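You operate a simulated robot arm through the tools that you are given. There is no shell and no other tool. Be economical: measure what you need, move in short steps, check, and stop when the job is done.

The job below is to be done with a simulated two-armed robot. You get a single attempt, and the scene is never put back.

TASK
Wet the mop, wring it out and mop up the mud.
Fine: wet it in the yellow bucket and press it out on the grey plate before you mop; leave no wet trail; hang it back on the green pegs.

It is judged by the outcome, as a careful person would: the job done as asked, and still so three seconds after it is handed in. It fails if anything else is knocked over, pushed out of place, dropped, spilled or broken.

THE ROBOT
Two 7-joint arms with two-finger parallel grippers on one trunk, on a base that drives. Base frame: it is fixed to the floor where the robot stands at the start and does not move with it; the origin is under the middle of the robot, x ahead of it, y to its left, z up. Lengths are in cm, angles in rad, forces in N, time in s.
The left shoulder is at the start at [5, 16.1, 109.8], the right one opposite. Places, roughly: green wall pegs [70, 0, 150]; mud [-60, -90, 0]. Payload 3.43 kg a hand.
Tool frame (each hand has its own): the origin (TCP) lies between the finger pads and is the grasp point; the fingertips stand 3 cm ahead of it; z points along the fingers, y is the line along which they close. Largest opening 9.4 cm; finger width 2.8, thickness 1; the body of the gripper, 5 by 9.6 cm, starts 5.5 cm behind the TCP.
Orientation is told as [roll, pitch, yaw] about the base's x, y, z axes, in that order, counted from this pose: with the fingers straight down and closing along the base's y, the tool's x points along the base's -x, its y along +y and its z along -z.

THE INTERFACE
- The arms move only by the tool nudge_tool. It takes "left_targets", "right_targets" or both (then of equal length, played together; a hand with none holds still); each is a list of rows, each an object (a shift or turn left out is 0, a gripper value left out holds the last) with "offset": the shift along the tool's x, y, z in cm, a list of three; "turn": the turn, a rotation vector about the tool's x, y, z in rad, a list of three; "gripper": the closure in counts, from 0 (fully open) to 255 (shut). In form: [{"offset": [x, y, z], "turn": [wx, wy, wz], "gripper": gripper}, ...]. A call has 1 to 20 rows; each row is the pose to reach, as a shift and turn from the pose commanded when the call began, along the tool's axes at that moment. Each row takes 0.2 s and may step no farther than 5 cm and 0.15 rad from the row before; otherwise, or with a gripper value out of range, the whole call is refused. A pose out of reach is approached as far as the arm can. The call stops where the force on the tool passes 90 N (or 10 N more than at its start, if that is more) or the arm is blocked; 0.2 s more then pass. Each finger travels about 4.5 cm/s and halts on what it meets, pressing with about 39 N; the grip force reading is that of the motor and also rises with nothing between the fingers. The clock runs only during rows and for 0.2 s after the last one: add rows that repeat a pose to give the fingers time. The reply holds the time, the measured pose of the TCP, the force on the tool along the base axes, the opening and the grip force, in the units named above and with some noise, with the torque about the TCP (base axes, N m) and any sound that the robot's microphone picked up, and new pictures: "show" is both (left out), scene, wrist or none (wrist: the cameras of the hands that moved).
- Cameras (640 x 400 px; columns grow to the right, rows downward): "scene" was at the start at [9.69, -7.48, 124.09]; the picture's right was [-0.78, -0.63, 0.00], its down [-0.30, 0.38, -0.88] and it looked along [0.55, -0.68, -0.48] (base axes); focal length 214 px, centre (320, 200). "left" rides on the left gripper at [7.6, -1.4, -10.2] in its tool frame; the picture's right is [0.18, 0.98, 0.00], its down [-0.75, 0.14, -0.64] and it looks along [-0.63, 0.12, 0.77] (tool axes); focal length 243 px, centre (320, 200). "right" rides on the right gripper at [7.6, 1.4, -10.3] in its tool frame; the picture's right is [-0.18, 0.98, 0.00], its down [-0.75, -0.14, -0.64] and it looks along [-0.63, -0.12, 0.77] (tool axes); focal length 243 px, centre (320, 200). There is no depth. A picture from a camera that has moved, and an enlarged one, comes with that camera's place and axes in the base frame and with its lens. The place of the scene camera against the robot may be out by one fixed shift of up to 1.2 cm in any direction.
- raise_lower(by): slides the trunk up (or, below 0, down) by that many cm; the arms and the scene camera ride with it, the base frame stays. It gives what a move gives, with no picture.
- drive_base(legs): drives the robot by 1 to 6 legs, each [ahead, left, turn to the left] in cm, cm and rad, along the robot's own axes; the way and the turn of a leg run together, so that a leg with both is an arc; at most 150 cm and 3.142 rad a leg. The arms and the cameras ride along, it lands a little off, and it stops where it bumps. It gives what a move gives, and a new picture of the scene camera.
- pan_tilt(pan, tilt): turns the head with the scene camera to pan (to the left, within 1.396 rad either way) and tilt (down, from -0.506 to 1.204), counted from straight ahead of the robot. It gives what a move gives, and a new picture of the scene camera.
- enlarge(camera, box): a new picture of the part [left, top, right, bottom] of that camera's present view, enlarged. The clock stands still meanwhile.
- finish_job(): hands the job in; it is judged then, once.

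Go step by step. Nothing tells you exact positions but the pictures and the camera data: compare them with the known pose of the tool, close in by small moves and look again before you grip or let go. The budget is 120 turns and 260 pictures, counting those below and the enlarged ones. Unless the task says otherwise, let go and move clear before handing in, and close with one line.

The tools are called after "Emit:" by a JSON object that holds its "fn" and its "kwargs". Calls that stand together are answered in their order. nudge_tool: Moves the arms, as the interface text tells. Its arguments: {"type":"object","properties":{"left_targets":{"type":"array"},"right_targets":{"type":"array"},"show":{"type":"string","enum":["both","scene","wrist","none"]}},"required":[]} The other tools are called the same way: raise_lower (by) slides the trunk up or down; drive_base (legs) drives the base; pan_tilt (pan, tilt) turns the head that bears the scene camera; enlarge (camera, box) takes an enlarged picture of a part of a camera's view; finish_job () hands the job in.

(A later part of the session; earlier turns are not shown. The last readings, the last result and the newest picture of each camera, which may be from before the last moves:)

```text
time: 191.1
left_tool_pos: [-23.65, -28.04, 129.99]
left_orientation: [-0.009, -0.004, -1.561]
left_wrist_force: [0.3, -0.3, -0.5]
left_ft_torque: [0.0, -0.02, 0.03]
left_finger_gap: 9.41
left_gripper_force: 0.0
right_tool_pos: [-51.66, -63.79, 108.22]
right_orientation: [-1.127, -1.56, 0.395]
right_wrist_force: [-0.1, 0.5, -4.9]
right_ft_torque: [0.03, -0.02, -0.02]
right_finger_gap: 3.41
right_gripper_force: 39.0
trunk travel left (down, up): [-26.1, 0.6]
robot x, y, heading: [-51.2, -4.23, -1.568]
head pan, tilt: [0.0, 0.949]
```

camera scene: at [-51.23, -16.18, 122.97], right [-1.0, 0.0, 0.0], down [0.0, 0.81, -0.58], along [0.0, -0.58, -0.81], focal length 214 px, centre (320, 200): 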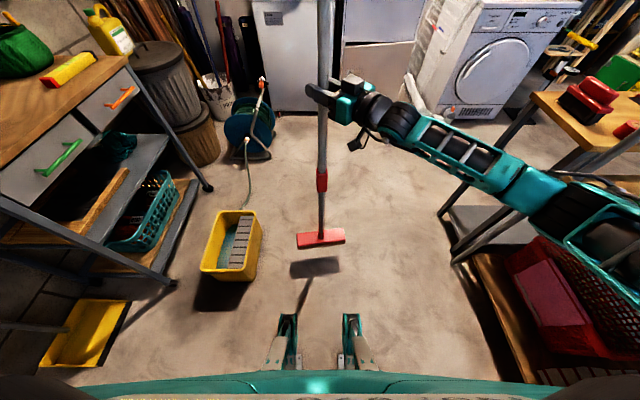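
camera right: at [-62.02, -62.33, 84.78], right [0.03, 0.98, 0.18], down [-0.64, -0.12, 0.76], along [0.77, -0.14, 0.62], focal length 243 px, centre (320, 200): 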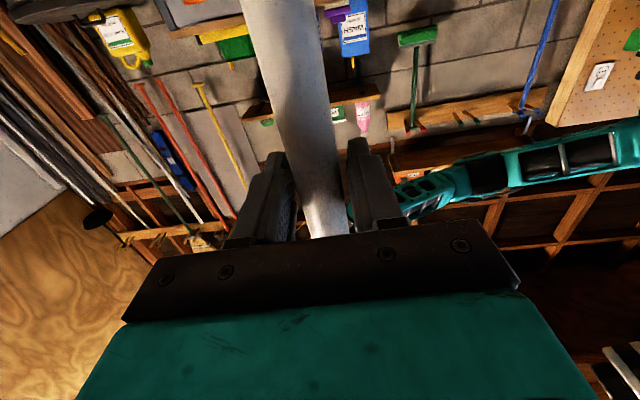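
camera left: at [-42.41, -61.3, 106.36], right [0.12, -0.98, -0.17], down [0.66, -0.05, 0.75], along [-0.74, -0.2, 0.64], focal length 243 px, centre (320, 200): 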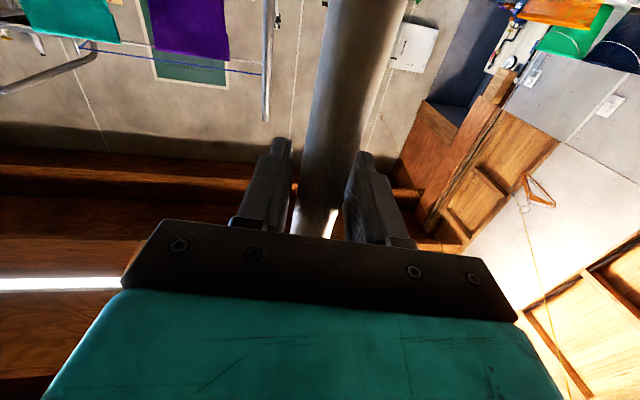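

The head is lateral now. Raising the arm further and backing up so the turn clears the bucket, then turning to face the wall.

Emit:
{"fn": "nudge_tool", "kwargs": {"right_targets": [{"offset": [-2, 0, 0], "turn": [0.045, 0, 0]}, {"offset": [-4, 0, 0], "turn": [0.09, 0, 0]}, {"offset": [-6, 0, 0], "turn": [0.135, 0, 0]}, {"offset": [-8, 0, 0], "turn": [0.18, 0, 0]}, {"offset": [-8, 0, 0], "turn": [0.18, 0, 0]}], "show": "none"}}

Emit:
{"fn": "drive_base", "kwargs": {"legs": [[-10, 0, 0], [0, 0, 1.568]]}}

Emit:
{"fn": "pan_tilt", "kwargs": {"pan": 0, "tilt": 0.1}}

```text
time: 192.2
left_tool_pos: [-23.65, -27.97, 130.04]
left_orientation: [-0.007, -0.006, -1.563]
left_wrist_force: [1.0, -0.4, 1.2]
left_ft_torque: [-0.02, 0.02, 0.01]
left_finger_gap: 9.4
left_gripper_force: 0.1
right_tool_pos: [-51.63, -63.76, 116.28]
right_orientation: [-1.307, -1.559, 0.393]
right_wrist_force: [0.2, -0.1, -4.6]
right_ft_torque: [0.01, 0.01, 0.0]
right_finger_gap: 3.43
right_gripper_force: 39.0
trunk travel left (down, up): [-26.1, 0.6]
robot x, y, heading: [-51.67, -4.36, -1.567]
head pan, tilt: [0.0, 0.949]
```

```text
time: 197.2
left_tool_pos: [-27.77, 33.17, 129.96]
left_orientation: [-0.008, -0.005, 0.006]
left_wrist_force: [0.8, 0.0, 0.5]
left_ft_torque: [-0.01, 0.0, 0.02]
left_finger_gap: 9.39
left_gripper_force: 0.0
right_tool_pos: [7.91, 5.19, 116.38]
right_orientation: [-1.34, -1.56, 1.995]
right_wrist_force: [-0.2, -0.2, -3.9]
right_ft_torque: [0.01, 0.03, -0.01]
right_finger_gap: 2.58
right_gripper_force: 38.9
trunk travel left (down, up): [-26.1, 0.6]
robot x, y, heading: [-51.5, 5.74, 0.002]
head pan, tilt: [0.0, 0.949]
camera scene: at [-40.01, 5.1, 133.97], right [0.0, -1.0, 0.0], down [-0.81, 0.0, -0.58], along [0.58, 0.0, -0.81], focal length 214 px, centre (320, 200)
```

scene: 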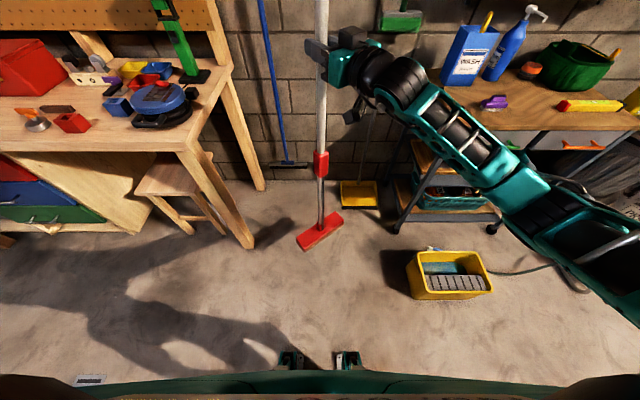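

```text
time: 198.4
left_tool_pos: [-27.68, 33.01, 129.9]
left_orientation: [-0.008, -0.004, 0.005]
left_wrist_force: [-0.3, -0.5, -0.2]
left_ft_torque: [0.02, 0.03, -0.06]
left_finger_gap: 9.38
left_gripper_force: 0.1
right_tool_pos: [8.12, 5.04, 116.36]
right_orientation: [-1.313, -1.561, 1.965]
right_wrist_force: [0.2, -0.3, -4.7]
right_ft_torque: [0.01, 0.02, -0.02]
right_finger_gap: 2.58
right_gripper_force: 38.8
trunk travel left (down, up): [-26.1, 0.6]
robot x, y, heading: [-51.37, 5.44, 0.003]
head pan, tilt: [0.0, 0.099]
camera scene: at [-38.06, 5.1, 141.42], right [0.0, -1.0, 0.0], down [-0.1, 0.0, -0.99], along [0.99, 0.0, -0.1], focal length 214 px, centre (320, 200)
```

scene: 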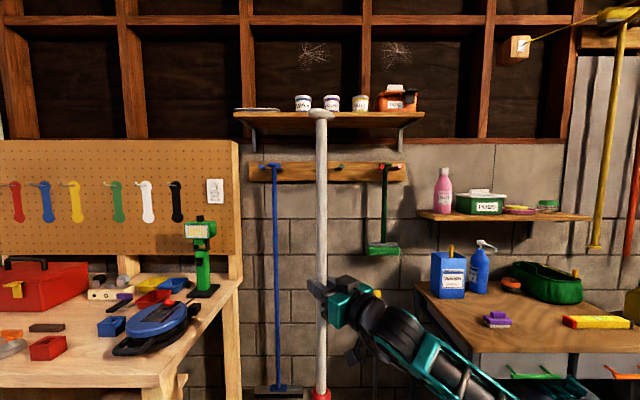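

The shaft has settled at its narrower cross-section in the grip, so the head is skewed by about 0.65 rad. I'll check the knob shape and try rotating the hand clockwise in free space.

Emit:
{"fn": "enlarge", "kwargs": {"camera": "scene", "box": [240, 90, 400, 190]}}

Emit:
{"fn": "nudge_tool", "kwargs": {"right_targets": [{"turn": [0.08, 0, 0]}, {"turn": [0.16, 0, 0]}, {"turn": [0.24, 0, 0]}, {"turn": [0.32, 0, 0]}, {"turn": [0.4, 0, 0]}, {"turn": [0.48, 0, 0]}, {"turn": [0.56, 0, 0]}, {"turn": [0.64, 0, 0]}, {"turn": [0.64, 0, 0]}], "show": "none"}}

Emit:
{"fn": "pan_tilt", "kwargs": {"pan": 0, "tilt": 0.8}}

```text
4.00 times, centred on (320, 140) of scene
camera zoom: at [-38.06, 5.1, 141.42], right [0.0, -1.0, 0.0], down [-0.1, 0.0, -0.99], along [0.99, 0.0, -0.1], focal length 858 px, centre (320, 440)
```

zoom: 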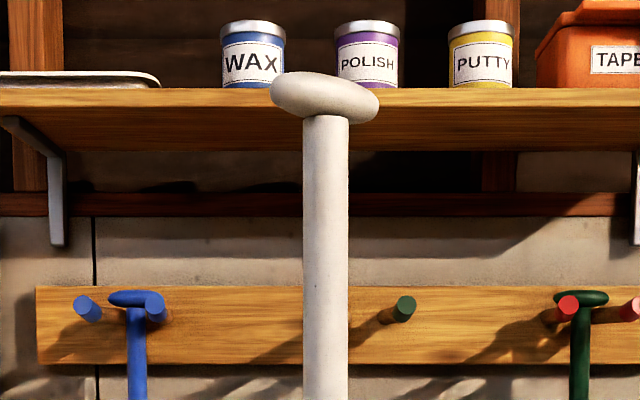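

```text
time: 200.4
left_tool_pos: [-27.68, 32.99, 129.93]
left_orientation: [-0.009, -0.006, 0.005]
left_wrist_force: [-0.1, 0.0, 0.1]
left_ft_torque: [0.0, 0.02, -0.01]
left_finger_gap: 9.41
left_gripper_force: 0.0
right_tool_pos: [8.46, 3.87, 115.79]
right_orientation: [-1.24, -1.562, 1.778]
right_wrist_force: [0.1, 0.2, -5.0]
right_ft_torque: [-0.03, 0.08, 0.02]
right_finger_gap: 2.56
right_gripper_force: 38.7
right hand out of reach, approached as far as the arm can: row 2, 3, 4, 5, 6, 7, 8, 9
trunk travel left (down, up): [-26.1, 0.6]
robot x, y, heading: [-51.39, 5.35, 0.004]
head pan, tilt: [0.0, 0.099]
```

```text
time: 201.5
left_tool_pos: [-27.59, 33.0, 129.88]
left_orientation: [-0.008, -0.005, 0.005]
left_wrist_force: [0.4, 0.3, 0.0]
left_ft_torque: [0.0, 0.0, 0.02]
left_finger_gap: 9.41
left_gripper_force: 0.1
right_tool_pos: [8.41, 3.95, 115.77]
right_orientation: [-1.235, -1.563, 1.775]
right_wrist_force: [-1.0, 0.1, -4.4]
right_ft_torque: [0.04, 0.06, 0.01]
right_finger_gap: 2.56
right_gripper_force: 39.0
trunk travel left (down, up): [-26.1, 0.6]
robot x, y, heading: [-51.31, 5.18, 0.003]
head pan, tilt: [0.0, 0.799]
camera scene: at [-39.21, 5.09, 135.13], right [0.0, -1.0, 0.0], down [-0.72, 0.0, -0.7], along [0.7, 0.0, -0.72], focal length 214 px, centre (320, 200)
```

scene: 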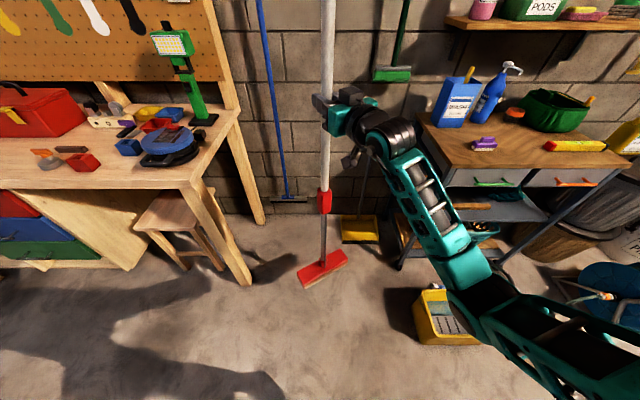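

The knob is a T-bar, so the head must be square to the wall, and this hand can't yaw enough. I'll use the left hand to hold the mop again and regrip with the right at a better angle. First I bring the left arm in with the same sequence.

Emit:
{"fn": "nudge_tool", "kwargs": {"left_targets": [{"offset": [-2, 2, 0]}, {"offset": [-4, 4, -1]}, {"offset": [-6, 6, -2]}, {"offset": [-8, 8, -3]}, {"offset": [-8, 8, -3]}], "show": "none"}}

Emit:
{"fn": "nudge_tool", "kwargs": {"left_targets": [{"offset": [-1.36, -1.46, 0], "turn": [0, -0.131, 0]}, {"offset": [-2.7, -2.9, 0], "turn": [0, -0.262, 0]}, {"offset": [-4.1, -4.4, 0], "turn": [0, -0.393, 0]}, {"offset": [-5.4, -5.8, 0], "turn": [0, -0.524, 0]}, {"offset": [-6.8, -7.3, 0], "turn": [0, -0.655, 0]}, {"offset": [-8.2, -8.8, 0], "turn": [0, -0.785, 0]}, {"offset": [-9.5, -10.2, 0], "turn": [0, -0.916, 0]}, {"offset": [-10.9, -11, 0], "turn": [0, -1.047, 0]}, {"offset": [-12.2, -11, 0], "turn": [0, -1.178, 0]}], "show": "none"}}

Emit:
{"fn": "nudge_tool", "kwargs": {"left_targets": [{"turn": [0.14, 0, 0]}, {"turn": [0.28, 0, 0]}, {"turn": [0.42, 0, 0]}, {"turn": [0.56, 0, 0]}, {"turn": [0.7, 0, 0]}], "show": "none"}}

Emit:
{"fn": "nudge_tool", "kwargs": {"left_targets": [{"turn": [0.012, -0.075, 0.068]}, {"turn": [0.025, -0.15, 0.135]}, {"turn": [0.037, -0.225, 0.2]}, {"turn": [0.05, -0.3, 0.265]}, {"turn": [0.05, -0.3, 0.265]}], "show": "both"}}

```text
time: 202.7
left_tool_pos: [-19.71, 41.15, 133.11]
left_orientation: [-0.008, -0.005, 0.005]
left_wrist_force: [0.1, 0.5, 0.5]
left_ft_torque: [-0.01, -0.02, 0.03]
left_finger_gap: 9.4
left_gripper_force: 0.2
right_tool_pos: [8.31, 3.94, 115.68]
right_orientation: [-1.247, -1.561, 1.787]
right_wrist_force: [0.1, -0.4, -4.9]
right_ft_torque: [-0.02, 0.02, -0.01]
right_finger_gap: 2.59
right_gripper_force: 39.0
trunk travel left (down, up): [-26.1, 0.6]
robot x, y, heading: [-51.27, 5.29, -0.001]
head pan, tilt: [0.0, 0.799]
```

```text
time: 204.7
left_tool_pos: [-7.46, 30.09, 133.02]
left_orientation: [-0.026, -1.186, 0.029]
left_wrist_force: [0.5, -1.2, 1.0]
left_ft_torque: [0.0, -0.03, -0.01]
left_finger_gap: 9.39
left_gripper_force: 0.2
right_tool_pos: [8.44, 3.93, 115.78]
right_orientation: [-1.208, -1.563, 1.748]
right_wrist_force: [0.3, 0.1, -4.6]
right_ft_torque: [0.0, 0.04, 0.0]
right_finger_gap: 2.6
right_gripper_force: 39.2
trunk travel left (down, up): [-26.1, 0.6]
robot x, y, heading: [-51.34, 5.14, 0.0]
head pan, tilt: [0.0, 0.799]
```

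```text
time: 205.9
left_tool_pos: [-7.43, 30.16, 133.12]
left_orientation: [-0.729, -1.184, 0.03]
left_wrist_force: [0.4, -0.3, 0.0]
left_ft_torque: [-0.01, -0.02, -0.02]
left_finger_gap: 9.39
left_gripper_force: 0.0
right_tool_pos: [8.48, 3.99, 115.69]
right_orientation: [-1.212, -1.562, 1.75]
right_wrist_force: [0.1, 0.3, -3.9]
right_ft_torque: [0.01, 0.05, 0.01]
right_finger_gap: 2.59
right_gripper_force: 38.9
trunk travel left (down, up): [-26.1, 0.6]
robot x, y, heading: [-51.19, 5.42, -0.003]
head pan, tilt: [0.0, 0.799]
```

```text
time: 207.1
left_tool_pos: [-9.27, 26.15, 134.34]
left_orientation: [2.863, -1.553, 2.673]
left_wrist_force: [-0.3, -0.1, -0.4]
left_ft_torque: [0.05, -0.02, 0.04]
left_finger_gap: 9.42
left_gripper_force: 0.0
left hand out of reach, approached as far as the arm can: row 2, 3, 4, 5
right_tool_pos: [8.44, 3.83, 115.77]
right_orientation: [-1.336, -1.562, 1.874]
right_wrist_force: [-0.3, 0.2, -4.3]
right_ft_torque: [-0.06, 0.03, 0.02]
right_finger_gap: 2.59
right_gripper_force: 39.0
trunk travel left (down, up): [-26.1, 0.6]
robot x, y, heading: [-51.37, 5.23, -0.0]
head pan, tilt: [0.0, 0.799]
camera scene: at [-39.27, 4.97, 135.13], right [0.0, -1.0, 0.0], down [-0.72, 0.0, -0.7], along [0.7, 0.0, -0.72], focal length 214 px, centre (320, 200)
camera left: at [-17.7, 32.14, 126.51], right [0.67, 0.72, -0.18], down [-0.39, 0.54, 0.74], along [0.63, -0.43, 0.64], focal length 243 px, centre (320, 200)
```

scene: 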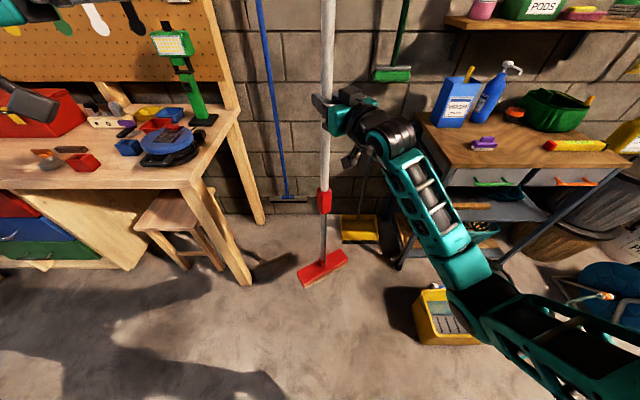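
left: 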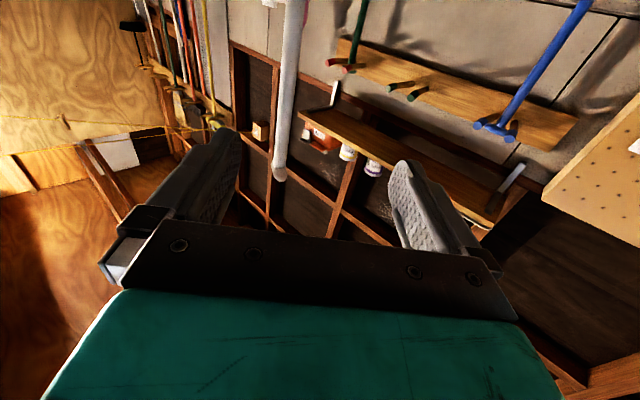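

Everything matches. Approaching the shaft with the left hand.

Emit:
{"fn": "nudge_tool", "kwargs": {"left_targets": [{"offset": [0, -1.8, 2]}, {"offset": [0, -3.7, 5]}, {"offset": [0, -3.7, 9]}, {"offset": [0, -3.7, 13]}, {"offset": [0, -3.7, 17]}, {"offset": [0, -3.7, 20]}, {"offset": [0, -3.7, 20]}], "show": "wrist"}}

```text
time: 208.7
left_tool_pos: [3.1, 9.97, 134.69]
left_orientation: [2.963, -1.554, 2.577]
left_wrist_force: [0.0, 0.5, -0.1]
left_ft_torque: [-0.04, 0.02, 0.0]
left_finger_gap: 9.37
left_gripper_force: 0.1
right_tool_pos: [8.48, 3.89, 115.75]
right_orientation: [-1.242, -1.563, 1.784]
right_wrist_force: [0.8, -0.3, -4.5]
right_ft_torque: [-0.01, 0.03, 0.02]
right_finger_gap: 2.56
right_gripper_force: 39.2
trunk travel left (down, up): [-26.1, 0.6]
robot x, y, heading: [-50.99, 5.48, 0.001]
head pan, tilt: [0.0, 0.799]
camera left: at [-5.39, 15.91, 126.76], right [0.67, 0.72, -0.18], down [-0.39, 0.55, 0.74], along [0.64, -0.43, 0.64], focal length 243 px, centre (320, 200)
```

left: 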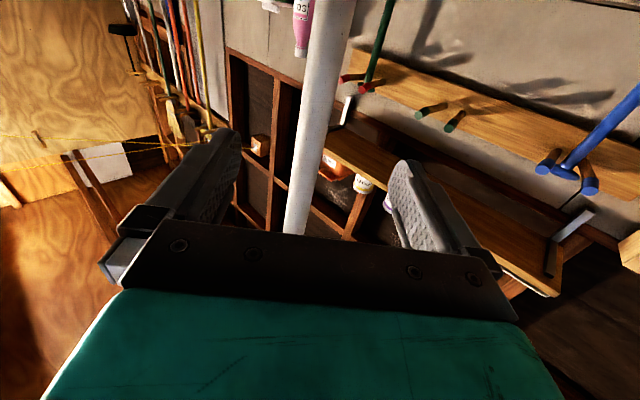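

Centred. Closing the left hand, opening the right a little, then rotating the mop -0.5 rad with the left.

Emit:
{"fn": "nudge_tool", "kwargs": {"left_targets": [{"offset": [0, -0.2, 4]}, {"offset": [0, -0.2, 7.5]}, {"offset": [0, -0.2, 7.5], "gripper": 150}, {"offset": [0, -0.2, 7.5], "gripper": 255}, {"offset": [0, -0.2, 7.5], "gripper": 255}, {"offset": [0, -0.2, 7.5], "gripper": 255}, {"offset": [0, -0.2, 7.5], "gripper": 255}, {"offset": [0, -0.2, 7.5], "gripper": 255}], "show": "none"}}

Emit:
{"fn": "nudge_tool", "kwargs": {"left_targets": [{"offset": [0, 0, 0]}, {"offset": [0, 0, 0]}, {"offset": [0, 0, 0]}, {"turn": [0.08, 0, 0]}, {"turn": [0.16, 0, 0]}, {"turn": [0.24, 0, 0]}, {"turn": [0.32, 0, 0]}, {"turn": [0.4, 0, 0]}, {"turn": [0.48, 0, 0]}, {"turn": [0.48, 0, 0]}, {"turn": [0.48, 0, 0]}], "right_targets": [{"gripper": 150}, {"gripper": 100}, {"gripper": 100}, {"gripper": 100}, {"gripper": 100}, {"gripper": 100}, {"gripper": 100}, {"gripper": 100}, {"gripper": 100}, {"gripper": 100}, {"gripper": 100}], "show": "both"}}

```text
time: 210.5
left_tool_pos: [8.36, 4.81, 134.74]
left_orientation: [3.032, -1.555, 2.505]
left_wrist_force: [-4.1, -2.0, -0.3]
left_ft_torque: [0.36, -0.09, -0.37]
left_finger_gap: 2.8
left_gripper_force: 38.9
right_tool_pos: [8.59, 3.97, 115.74]
right_orientation: [-1.218, -1.562, 1.756]
right_wrist_force: [3.8, 2.3, -4.5]
right_ft_torque: [-0.61, 0.69, 0.32]
right_finger_gap: 2.6
right_gripper_force: 38.5
trunk travel left (down, up): [-26.1, 0.6]
robot x, y, heading: [-51.4, 5.62, -0.001]
head pan, tilt: [0.0, 0.799]
```

```text
time: 212.9
left_tool_pos: [8.29, 4.8, 134.58]
left_orientation: [2.472, -1.557, 2.587]
left_wrist_force: [0.4, -0.2, -5.0]
left_ft_torque: [-0.14, 0.0, 0.0]
left_finger_gap: 2.57
left_gripper_force: 39.5
left hand out of reach, approached as far as the arm can: row 6, 7
right_tool_pos: [8.42, 3.9, 115.81]
right_orientation: [-1.267, -1.561, 1.807]
right_wrist_force: [0.7, -0.8, -0.5]
right_ft_torque: [-0.01, 0.0, 0.01]
right_finger_gap: 5.72
right_gripper_force: 0.1
trunk travel left (down, up): [-26.1, 0.6]
robot x, y, heading: [-51.38, 5.42, 0.008]
head pan, tilt: [0.0, 0.799]
camera scene: at [-39.22, 5.06, 135.13], right [0.0, -1.0, 0.0], down [-0.72, 0.0, -0.7], along [0.7, 0.0, -0.72], focal length 214 px, centre (320, 200)
camera right: at [-1.06, -0.29, 108.08], right [-0.51, 0.84, 0.18], down [-0.48, -0.44, 0.76], along [0.72, 0.3, 0.63], focal length 243 px, centre (320, 200)
camera left: at [3.64, 14.05, 126.86], right [0.93, 0.33, -0.18], down [-0.09, 0.66, 0.75], along [0.36, -0.68, 0.64], focal length 243 px, centre (320, 200)
```

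scene: 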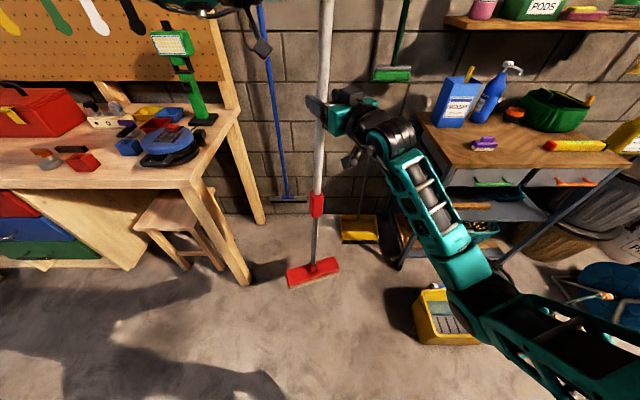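
right: 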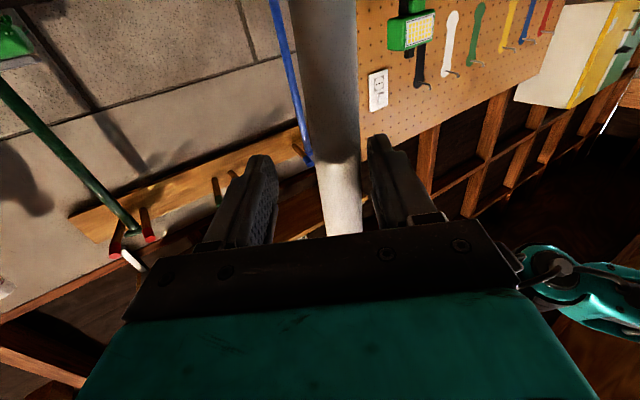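
left: 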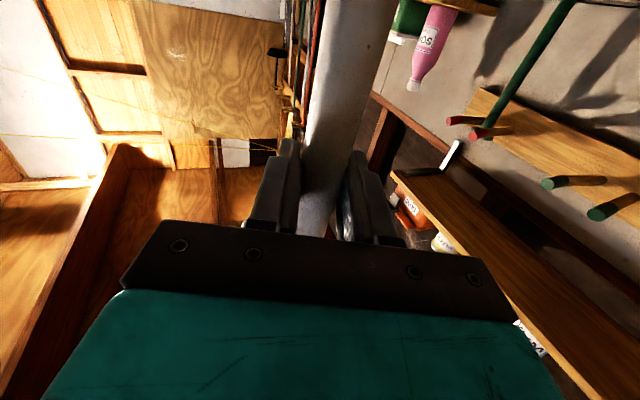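

The shaft is square-ish, so the original approach yaw (≈0.76) grips its diagonal. That held well in straight moves, so I'll reproduce it: rotate the mop another 0.3 rad with the left, set the right at yaw 0.76, and close.

Emit:
{"fn": "nudge_tool", "kwargs": {"left_targets": [{"turn": [0.06, 0, 0]}, {"turn": [0.12, 0, 0]}, {"turn": [0.18, 0, 0]}, {"turn": [0.24, 0, 0]}, {"turn": [0.31, 0, 0]}, {"turn": [0.31, 0, 0]}, {"turn": [0.31, 0, 0]}], "right_targets": [{"turn": [-0.05, 0, 0]}, {"turn": [-0.1, 0, 0]}, {"turn": [-0.15, 0, 0]}, {"offset": [0, 0.5, 0], "turn": [-0.2, 0, 0]}, {"offset": [0, 0.5, 0], "turn": [-0.22, 0, 0]}, {"offset": [0, 0.5, 0], "turn": [-0.22, 0, 0]}, {"offset": [0, 0.5, 0], "turn": [-0.22, 0, 0]}], "show": "both"}}

```text
time: 214.5
left_tool_pos: [8.34, 5.0, 134.64]
left_orientation: [2.19, -1.555, 2.558]
left_wrist_force: [0.0, 0.6, -4.5]
left_ft_torque: [-0.12, 0.0, 0.01]
left_finger_gap: 2.6
left_gripper_force: 38.5
right_tool_pos: [8.13, 4.29, 115.68]
right_orientation: [-1.031, -1.564, 1.791]
right_wrist_force: [-0.3, -0.5, -0.3]
right_ft_torque: [-0.01, 0.03, 0.02]
right_finger_gap: 5.73
right_gripper_force: 0.1
trunk travel left (down, up): [-26.1, 0.6]
robot x, y, heading: [-51.36, 5.63, 0.003]
head pan, tilt: [0.0, 0.799]
camera scene: at [-39.2, 5.09, 135.12], right [0.0, -1.0, 0.0], down [-0.72, 0.0, -0.7], along [0.7, 0.0, -0.72], focal length 214 px, centre (320, 200)
camera right: at [-0.24, -1.84, 108.1], right [-0.68, 0.71, 0.18], down [-0.37, -0.54, 0.76], along [0.64, 0.45, 0.63], focal length 243 px, centre (320, 200)
camera left: at [6.65, 15.05, 126.89], right [0.98, 0.03, -0.17], down [0.11, 0.65, 0.75], along [0.14, -0.76, 0.64], focal length 243 px, centre (320, 200)
```

scene: 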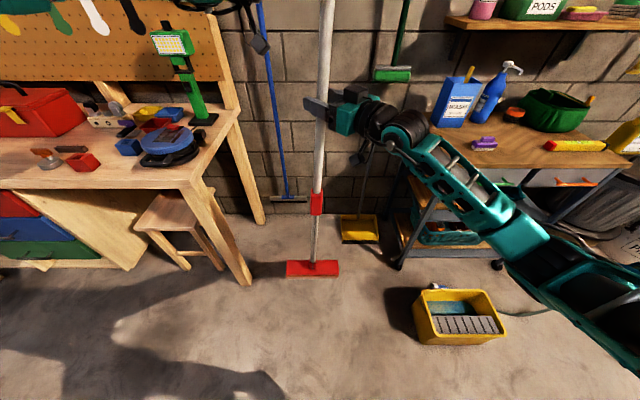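
right: 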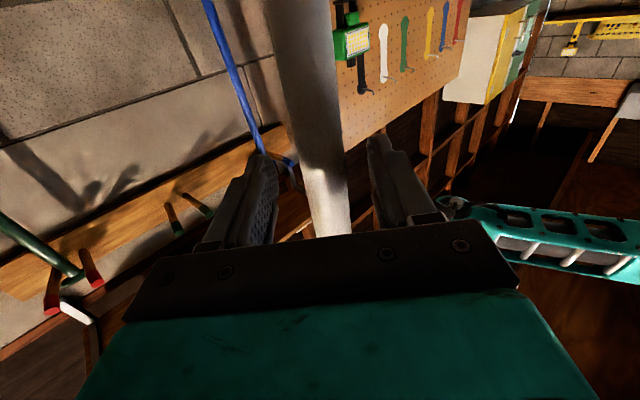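
left: 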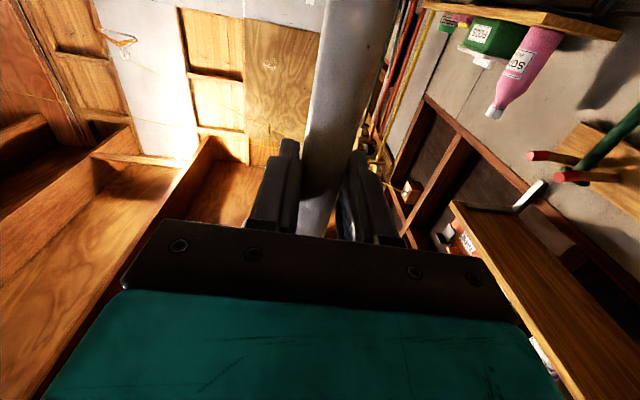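

The head is exactly square now. Closing the right hand, releasing the left and retreating it.

Emit:
{"fn": "nudge_tool", "kwargs": {"right_targets": [{"offset": [0, 0, 0.5], "gripper": 100}, {"offset": [0, 0, 0.5], "gripper": 255}, {"offset": [0, 0, 0.5], "gripper": 255}, {"offset": [0, 0, 0.5], "gripper": 255}, {"offset": [0, 0, 0.5], "gripper": 255}, {"offset": [0, 0, 0.5], "gripper": 255}], "show": "none"}}

Emit:
{"fn": "nudge_tool", "kwargs": {"left_targets": [{"gripper": 180}, {"gripper": 100}, {"gripper": 0}, {"gripper": 0}, {"gripper": 0}, {"offset": [0, 0, -3], "gripper": 0}, {"offset": [0, 0, -7], "gripper": 0}, {"offset": [0, 0, -11], "gripper": 0}, {"offset": [0, 0, -14], "gripper": 0}], "show": "scene"}}

```text
time: 215.9
left_tool_pos: [8.4, 4.94, 134.66]
left_orientation: [2.214, -1.555, 2.534]
left_wrist_force: [7.7, 0.5, -3.8]
left_ft_torque: [-0.93, -1.08, -0.08]
left_finger_gap: 2.6
left_gripper_force: 39.5
right_tool_pos: [8.5, 4.75, 115.76]
right_orientation: [-1.094, -1.564, 1.856]
right_wrist_force: [-7.1, 1.2, 0.3]
right_ft_torque: [0.77, -0.36, 0.12]
right_finger_gap: 3.01
right_gripper_force: 39.0
trunk travel left (down, up): [-26.1, 0.6]
robot x, y, heading: [-51.52, 5.52, 0.005]
head pan, tilt: [0.0, 0.799]
```

```text
time: 217.9
left_tool_pos: [7.91, 18.96, 134.49]
left_orientation: [2.209, -1.557, 2.537]
left_wrist_force: [0.2, 0.4, 0.4]
left_ft_torque: [-0.01, 0.02, -0.04]
left_finger_gap: 9.4
left_gripper_force: 0.0
right_tool_pos: [8.5, 4.71, 115.75]
right_orientation: [-1.01, -1.563, 1.767]
right_wrist_force: [0.7, -0.4, 0.2]
right_ft_torque: [0.46, 0.46, 0.07]
right_finger_gap: 2.93
right_gripper_force: 39.4
trunk travel left (down, up): [-26.1, 0.6]
robot x, y, heading: [-51.44, 5.7, -0.004]
head pan, tilt: [0.0, 0.799]
camera scene: at [-39.21, 5.14, 135.13], right [0.0, -1.0, 0.0], down [-0.72, 0.0, -0.7], along [0.7, 0.0, -0.72], focal length 214 px, centre (320, 200)
```

scene: 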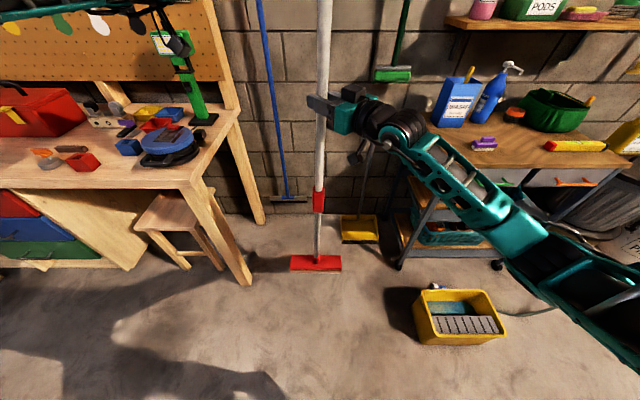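

The head is square and the grip matches the original. Tucking the left arm again.

Emit:
{"fn": "nudge_tool", "kwargs": {"left_targets": [{"offset": [0, -1.8, -1.4], "turn": [-0.1, 0, 0]}, {"offset": [0, -3.6, -2.8], "turn": [-0.2, 0, 0]}, {"offset": [0, -5.5, -4.2], "turn": [-0.3, 0, 0]}, {"offset": [0, -7.3, -5.6], "turn": [-0.4, 0, 0]}, {"offset": [0, -9.1, -7], "turn": [-0.5, 0, 0]}, {"offset": [0, -11, -8.5], "turn": [-0.6, 0, 0]}, {"offset": [0, -12.8, -9.9], "turn": [-0.7, 0, 0]}, {"offset": [0, -14.6, -11.3], "turn": [-0.8, 0, 0]}, {"offset": [0, -14.6, -11.3], "turn": [-0.8, 0, 0]}], "show": "none"}}

Emit:
{"fn": "nudge_tool", "kwargs": {"left_targets": [{"turn": [-0.012, 0.075, -0.068]}, {"turn": [-0.025, 0.15, -0.135]}, {"turn": [-0.037, 0.225, -0.2]}, {"turn": [-0.05, 0.3, -0.265]}], "show": "none"}}

Emit:
{"fn": "nudge_tool", "kwargs": {"left_targets": [{"turn": [-0.12, 0, 0]}, {"turn": [-0.24, 0, 0]}, {"turn": [-0.36, 0, 0]}, {"turn": [-0.48, 0, 0]}, {"turn": [-0.6, 0, 0]}, {"turn": [-0.7, 0, 0]}], "show": "none"}}

Emit:
{"fn": "nudge_tool", "kwargs": {"left_targets": [{"offset": [0.9, 0.8, -2.2], "turn": [0, 0.13, 0]}, {"offset": [1.9, 1.6, -4.5], "turn": [0, 0.26, 0]}, {"offset": [2.8, 2.3, -6.8], "turn": [0, 0.39, 0]}, {"offset": [3.7, 3.1, -9], "turn": [0, 0.52, 0]}, {"offset": [4.7, 3.9, -11.3], "turn": [0, 0.65, 0]}, {"offset": [5.6, 4.7, -13.5], "turn": [0, 0.78, 0]}, {"offset": [6.5, 5.4, -15.8], "turn": [0, 0.91, 0]}, {"offset": [7.5, 6.2, -18], "turn": [0, 1.04, 0]}, {"offset": [8.4, 7, -20.3], "turn": [0, 1.18, 0]}, {"offset": [8.4, 7, -20.3], "turn": [0, 1.18, 0]}], "show": "none"}}

Emit:
{"fn": "pan_tilt", "kwargs": {"pan": 0, "tilt": 0.0}}

Emit:
{"fn": "enlarge", "kwargs": {"camera": "scene", "box": [220, 120, 420, 260]}}

```text
time: 219.9
left_tool_pos: [-3.61, 26.82, 133.77]
left_orientation: [2.997, -1.548, 2.466]
left_wrist_force: [0.5, 0.1, 0.4]
left_ft_torque: [0.0, -0.02, 0.02]
left_finger_gap: 9.39
left_gripper_force: 0.1
left hand out of reach, approached as far as the arm can: row 7, 8, 9
right_tool_pos: [8.47, 4.72, 115.8]
right_orientation: [-1.0, -1.562, 1.759]
right_wrist_force: [0.1, 0.7, 0.4]
right_ft_torque: [-0.61, -0.31, -0.13]
right_finger_gap: 2.93
right_gripper_force: 39.3
trunk travel left (down, up): [-26.1, 0.6]
robot x, y, heading: [-51.45, 5.42, 0.001]
head pan, tilt: [0.0, 0.799]
```

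```text
time: 220.9
left_tool_pos: [0.88, 22.89, 131.83]
left_orientation: [-0.779, -1.293, -0.008]
left_wrist_force: [-0.5, 1.0, 0.3]
left_ft_torque: [0.01, 0.0, -0.04]
left_finger_gap: 9.41
left_gripper_force: 0.0
left hand out of reach, approached as far as the arm can: row 1, 2, 3, 4
right_tool_pos: [8.55, 4.65, 115.76]
right_orientation: [-1.009, -1.561, 1.767]
right_wrist_force: [-0.2, -0.2, 0.2]
right_ft_torque: [0.17, 0.33, 0.05]
right_finger_gap: 2.97
right_gripper_force: 39.6
trunk travel left (down, up): [-26.1, 0.6]
robot x, y, heading: [-51.5, 4.98, 0.004]
head pan, tilt: [0.0, 0.799]
```

```text
time: 222.3
left_tool_pos: [0.78, 22.8, 131.89]
left_orientation: [-0.075, -1.297, -0.012]
left_wrist_force: [-1.1, 0.6, 0.0]
left_ft_torque: [-0.03, -0.01, 0.01]
left_finger_gap: 9.39
left_gripper_force: 0.0
left hand out of reach, approached as far as the arm can: row 1
right_tool_pos: [8.55, 4.66, 115.66]
right_orientation: [-1.01, -1.561, 1.769]
right_wrist_force: [0.2, 0.4, 1.2]
right_ft_torque: [0.33, 0.34, 0.13]
right_finger_gap: 2.94
right_gripper_force: 38.7
trunk travel left (down, up): [-26.1, 0.6]
robot x, y, heading: [-51.9, 5.31, 0.005]
head pan, tilt: [0.0, 0.799]
```

```text
time: 224.5
left_tool_pos: [-20.28, 31.69, 129.22]
left_orientation: [-0.021, -0.114, -0.082]
left_wrist_force: [-0.1, -0.5, -0.1]
left_ft_torque: [-0.03, 0.05, 0.03]
left_finger_gap: 9.39
left_gripper_force: 0.0
right_tool_pos: [8.42, 4.64, 115.58]
right_orientation: [-0.983, -1.562, 1.745]
right_wrist_force: [-0.8, 1.2, -0.9]
right_ft_torque: [-0.57, -0.24, -0.08]
right_finger_gap: 2.92
right_gripper_force: 38.7
trunk travel left (down, up): [-26.1, 0.6]
robot x, y, heading: [-50.98, 5.47, 0.001]
head pan, tilt: [0.0, 0.799]
```

```text
time: 225.6
left_tool_pos: [-20.35, 31.63, 129.14]
left_orientation: [-0.022, -0.115, -0.084]
left_wrist_force: [0.9, 0.4, -0.8]
left_ft_torque: [0.0, 0.05, 0.02]
left_finger_gap: 9.4
left_gripper_force: 0.1
right_tool_pos: [8.4, 4.76, 115.7]
right_orientation: [-1.009, -1.561, 1.768]
right_wrist_force: [0.0, -1.1, 0.4]
right_ft_torque: [0.07, 0.18, 0.02]
right_finger_gap: 2.89
right_gripper_force: 39.0
trunk travel left (down, up): [-26.1, 0.6]
robot x, y, heading: [-50.94, 5.46, -0.0]
head pan, tilt: [0.0, 0.0]
camera scene: at [-38.26, 5.1, 142.33], right [0.0, -1.0, 0.0], down [0.0, 0.0, -1.0], along [1.0, 0.0, 0.0], focal length 214 px, centre (320, 200)
```

scene: 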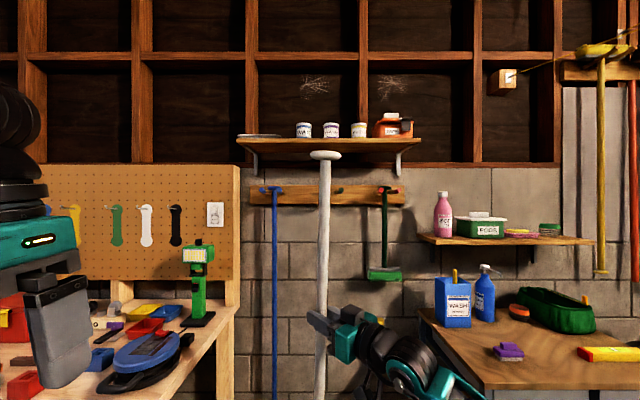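

```text
2.86 times, centred on (320, 190) of scene
camera zoom: at [-38.26, 5.1, 142.33], right [0.0, -1.0, 0.0], down [0.0, 0.0, -1.0], along [1.0, 0.0, 0.0], focal length 613 px, centre (320, 229)
```

zoom: 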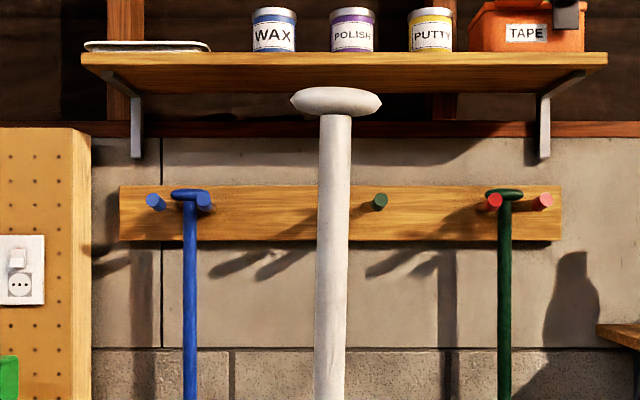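

The knob bottom is at z≈151 and the grip is 8 cm higher on the shaft than originally, so the hang height is TCP≈112 and the approach height ≈118. I'll extend the arm to the original relative pose, raise it, and drive forward most of the way.

Emit:
{"fn": "nudge_tool", "kwargs": {"right_targets": [{"offset": [-0.6, -2, 0.7]}, {"offset": [-1.2, -4, 1.4]}, {"offset": [-1.8, -6, 2.1]}, {"offset": [-2.4, -8, 2.8]}, {"offset": [-2.8, -9.5, 3.4]}, {"offset": [-2.8, -9.5, 3.4]}], "show": "none"}}

Emit:
{"fn": "drive_base", "kwargs": {"legs": [[34, 0, 0]]}}

Emit:
{"fn": "enlarge", "kwargs": {"camera": "scene", "box": [240, 80, 420, 220]}}

```text
time: 227.0
left_tool_pos: [-20.31, 31.73, 129.13]
left_orientation: [-0.021, -0.114, -0.081]
left_wrist_force: [0.5, -0.4, -0.4]
left_ft_torque: [0.01, -0.01, -0.04]
left_finger_gap: 9.39
left_gripper_force: 0.1
right_tool_pos: [17.6, 0.17, 118.62]
right_orientation: [-0.959, -1.562, 1.715]
right_wrist_force: [0.0, 0.0, -5.2]
right_ft_torque: [0.14, 0.35, 0.06]
right_finger_gap: 2.88
right_gripper_force: 39.1
trunk travel left (down, up): [-26.1, 0.6]
robot x, y, heading: [-51.4, 5.44, 0.002]
head pan, tilt: [0.0, 0.0]
```

```text
time: 229.2
left_tool_pos: [13.9, 31.57, 129.21]
left_orientation: [-0.021, -0.114, -0.084]
left_wrist_force: [0.4, -0.8, -0.3]
left_ft_torque: [-0.03, -0.01, -0.01]
left_finger_gap: 9.37
left_gripper_force: 0.0
right_tool_pos: [51.79, 0.19, 118.62]
right_orientation: [-0.948, -1.563, 1.708]
right_wrist_force: [0.3, 0.7, -4.8]
right_ft_torque: [-0.56, -0.38, -0.07]
right_finger_gap: 2.81
right_gripper_force: 38.9
trunk travel left (down, up): [-26.1, 0.6]
robot x, y, heading: [-17.31, 5.39, 0.002]
head pan, tilt: [0.0, 0.0]
camera scene: at [-4.06, 5.15, 142.33], right [0.0, -1.0, 0.0], down [0.0, 0.0, -1.0], along [1.0, 0.0, 0.0], focal length 214 px, centre (320, 200)
```

scene: 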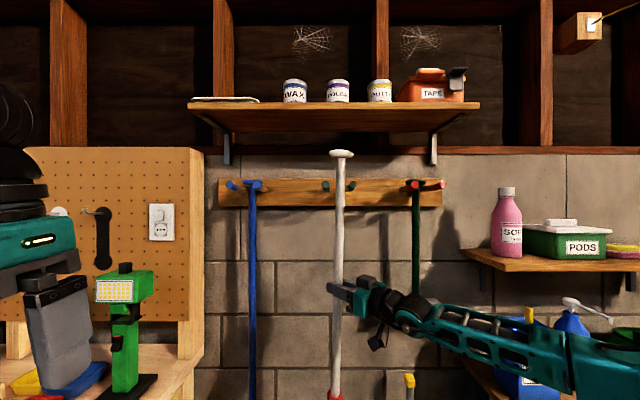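

```text
2.86 times, centred on (330, 150) of scene
camera zoom: at [-4.06, 5.15, 142.33], right [0.0, -1.0, 0.0], down [0.0, 0.0, -1.0], along [1.0, 0.0, 0.0], focal length 613 px, centre (291, 343)
```

zoom: 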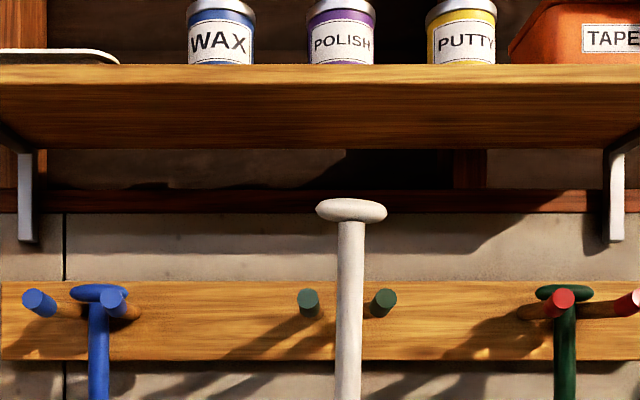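

The knob clears the peg tips by about 5 cm. Driving the final 14.5 cm forward.

Emit:
{"fn": "drive_base", "kwargs": {"legs": [[14.5, -0.4, 0]]}}

Emit:
{"fn": "enlarge", "kwargs": {"camera": "scene", "box": [260, 80, 420, 200]}}

```text
time: 230.6
left_tool_pos: [28.14, 31.31, 129.22]
left_orientation: [-0.02, -0.117, -0.081]
left_wrist_force: [-0.6, 0.1, 0.1]
left_ft_torque: [0.01, 0.01, 0.04]
left_finger_gap: 9.41
left_gripper_force: 0.0
right_tool_pos: [66.06, -0.13, 118.7]
right_orientation: [-1.216, -1.563, 1.977]
right_wrist_force: [-0.8, -0.4, -3.7]
right_ft_torque: [0.34, 1.22, -0.01]
right_finger_gap: 2.27
right_gripper_force: 38.9
trunk travel left (down, up): [-26.1, 0.6]
robot x, y, heading: [-2.56, 4.7, -0.002]
head pan, tilt: [0.0, 0.0]
camera scene: at [10.3, 4.7, 142.34], right [0.0, -1.0, 0.0], down [0.0, 0.0, -1.0], along [1.0, 0.0, 0.0], focal length 214 px, centre (320, 200)
```

scene: 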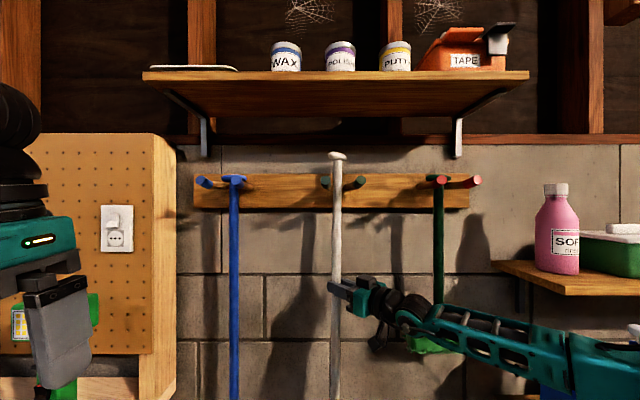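

```text
3.33 times, centred on (340, 140) of scene
camera zoom: at [10.3, 4.7, 142.34], right [0.0, -1.0, 0.0], down [0.0, 0.0, -1.0], along [1.0, 0.0, 0.0], focal length 715 px, centre (253, 400)
```

zoom: 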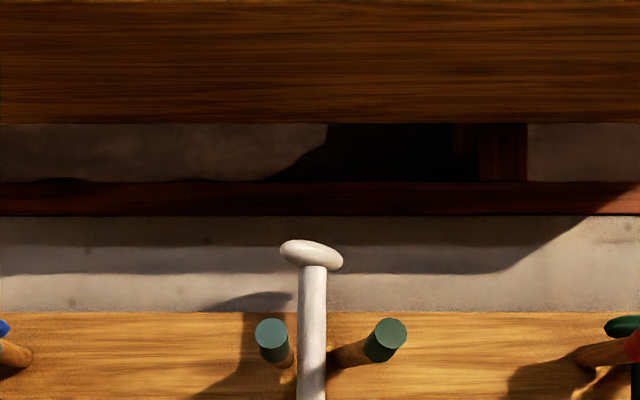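

The grip shifted (gap 2.27) and the knob is rotated, so the head may have touched something. Looking down at it.

Emit:
{"fn": "pan_tilt", "kwargs": {"pan": 0, "tilt": 0.6}}

Emit:
{"fn": "enlarge", "kwargs": {"camera": "scene", "box": [240, 60, 440, 340]}}

Emit:
{"fn": "enlarge", "kwargs": {"camera": "right", "box": [160, 20, 480, 260]}}

```text
time: 231.6
left_tool_pos: [28.16, 31.19, 129.25]
left_orientation: [-0.02, -0.117, -0.081]
left_wrist_force: [-0.4, 0.0, -0.4]
left_ft_torque: [0.02, 0.01, 0.02]
left_finger_gap: 9.38
left_gripper_force: 0.0
right_tool_pos: [66.11, -0.15, 118.71]
right_orientation: [-0.956, -1.564, 1.718]
right_wrist_force: [-2.1, -4.8, -5.7]
right_ft_torque: [0.37, 1.69, -0.34]
right_finger_gap: 2.26
right_gripper_force: 39.0
trunk travel left (down, up): [-26.1, 0.6]
robot x, y, heading: [-2.4, 5.42, 0.007]
head pan, tilt: [0.0, 0.6]
camera scene: at [10.15, 4.69, 136.81], right [0.0, -1.0, 0.0], down [-0.56, 0.0, -0.83], along [0.83, 0.0, -0.56], focal length 214 px, centre (320, 200)
```

scene: 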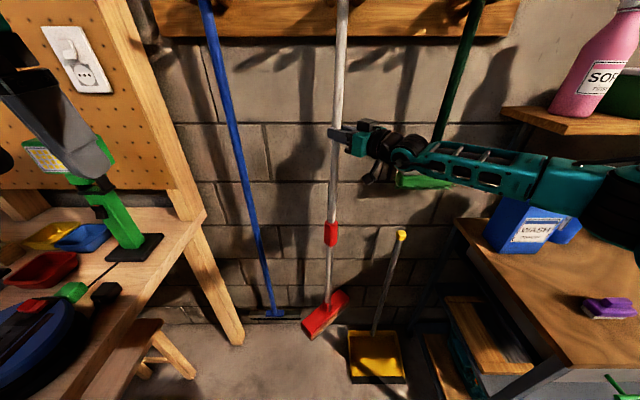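

```text
1.43 times, centred on (340, 200) of scene
camera zoom: at [10.15, 4.69, 136.81], right [0.0, -1.0, 0.0], down [-0.56, 0.0, -0.83], along [0.83, 0.0, -0.56], focal length 306 px, centre (291, 200)
```

zoom: 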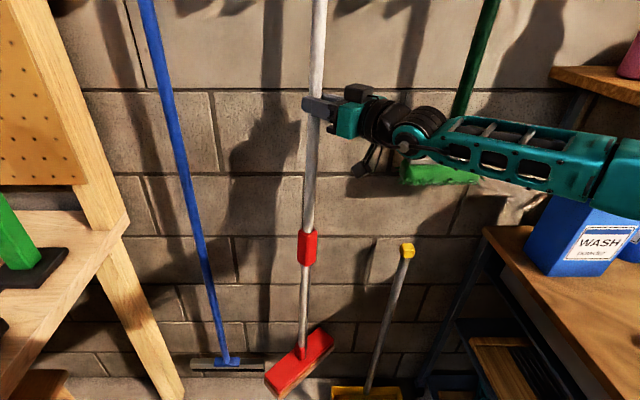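

```text
1.67 times, centred on (320, 140) of right
camera zoom: at [57.69, -6.35, 110.98], right [-0.68, 0.71, 0.18], down [-0.37, -0.54, 0.76], along [0.64, 0.45, 0.63], focal length 404 px, centre (320, 300)
```

zoom: 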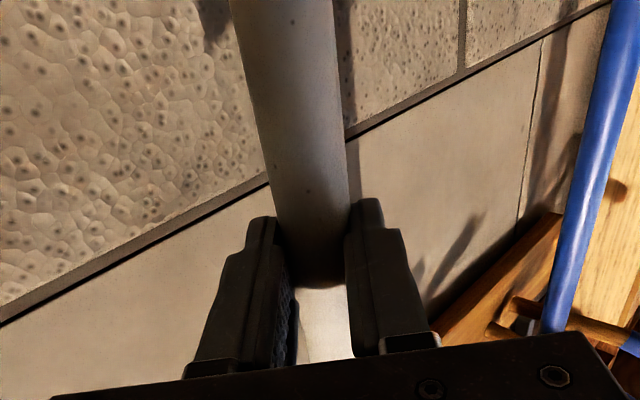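

The shaft had worked out to the fingertips again, and the head twisted and touched the wall. I'll back off, stand the mop on the floor and regrip it deep against the palm, which was the stable hold while mopping.

Emit:
{"fn": "drive_base", "kwargs": {"legs": [[-24, 0, 0]]}}

Emit:
{"fn": "raise_lower", "kwargs": {"by": -26}}

Emit:
{"fn": "nudge_tool", "kwargs": {"right_targets": [{"offset": [2, -0.2, -1]}, {"offset": [4, -0.4, -2]}, {"offset": [6, -0.6, -3]}, {"offset": [7.5, -0.6, -3]}, {"offset": [8.5, -0.6, -3]}, {"offset": [8.5, -0.6, -3]}], "show": "both"}}

```text
time: 233.3
left_tool_pos: [4.41, 31.3, 129.27]
left_orientation: [-0.021, -0.117, -0.084]
left_wrist_force: [1.1, 0.4, -0.1]
left_ft_torque: [0.02, -0.01, 0.02]
left_finger_gap: 9.43
left_gripper_force: 0.1
right_tool_pos: [42.33, -0.2, 118.77]
right_orientation: [-1.217, -1.562, 1.974]
right_wrist_force: [0.0, 0.8, -5.3]
right_ft_torque: [-0.05, 0.08, -0.04]
right_finger_gap: 2.11
right_gripper_force: 39.2
trunk travel left (down, up): [-26.1, 0.6]
robot x, y, heading: [-26.47, 4.64, -0.001]
head pan, tilt: [0.0, 0.6]
camera scene: at [-13.61, 4.72, 136.82], right [0.0, -1.0, 0.0], down [-0.56, 0.0, -0.83], along [0.83, 0.0, -0.56], focal length 214 px, centre (320, 200)
```

scene: 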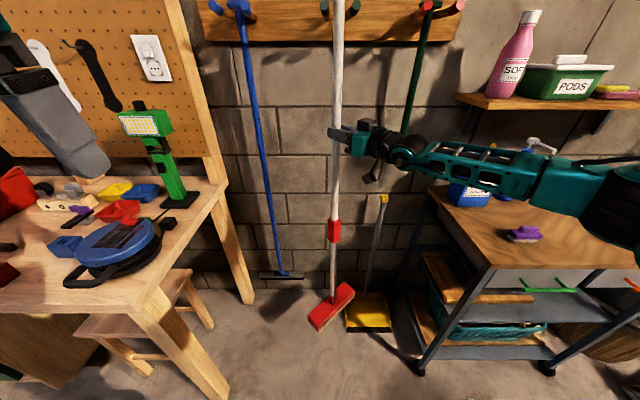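

```text
time: 236.0
left_tool_pos: [4.5, 31.3, 103.16]
left_orientation: [-0.021, -0.118, -0.084]
left_wrist_force: [0.3, 0.6, -0.2]
left_ft_torque: [-0.02, 0.01, 0.03]
left_finger_gap: 9.4
left_gripper_force: 0.1
right_tool_pos: [42.44, -0.2, 92.71]
right_orientation: [-1.137, -1.56, 1.895]
right_wrist_force: [0.2, -0.3, -4.7]
right_ft_torque: [-0.02, 0.04, 0.03]
right_finger_gap: 2.13
right_gripper_force: 39.3
trunk travel left (down, up): [-0.1, 26.6]
robot x, y, heading: [-26.7, 5.18, 0.005]
head pan, tilt: [0.0, 0.6]
```

```text
time: 237.4
left_tool_pos: [4.18, 31.29, 103.38]
left_orientation: [-0.021, -0.12, -0.084]
left_wrist_force: [0.2, -0.1, 0.0]
left_ft_torque: [-0.02, 0.01, -0.02]
left_finger_gap: 9.4
left_gripper_force: 0.1
right_tool_pos: [40.53, -2.62, 85.48]
right_orientation: [-2.577, -1.545, -2.943]
right_wrist_force: [-3.3, 3.9, 28.1]
right_ft_torque: [1.18, 0.4, 0.09]
right_finger_gap: 2.23
right_gripper_force: 38.0
trunk travel left (down, up): [-0.1, 26.6]
robot x, y, heading: [-26.66, 5.19, 0.002]
head pan, tilt: [0.0, 0.6]
camera scene: at [-13.87, 4.78, 110.89], right [0.0, -1.0, 0.0], down [-0.56, 0.0, -0.83], along [0.83, 0.0, -0.56], focal length 214 px, centre (320, 200)
camera right: at [32.28, -8.76, 77.53], right [-0.68, 0.71, 0.17], down [-0.38, -0.55, 0.74], along [0.62, 0.44, 0.65], focal length 243 px, centre (320, 200)
```

scene: 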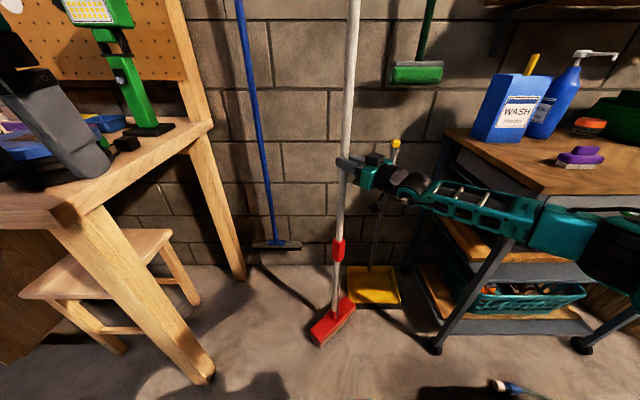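
right: 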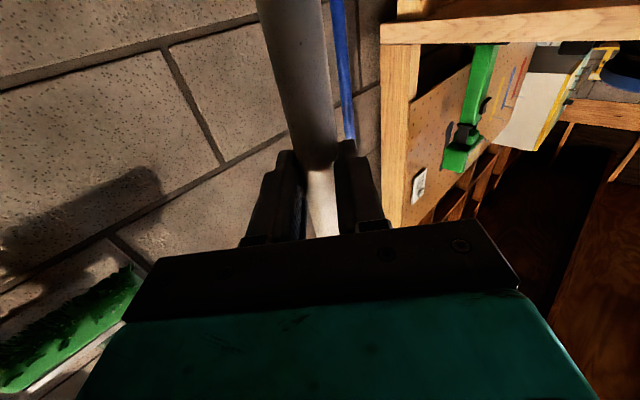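

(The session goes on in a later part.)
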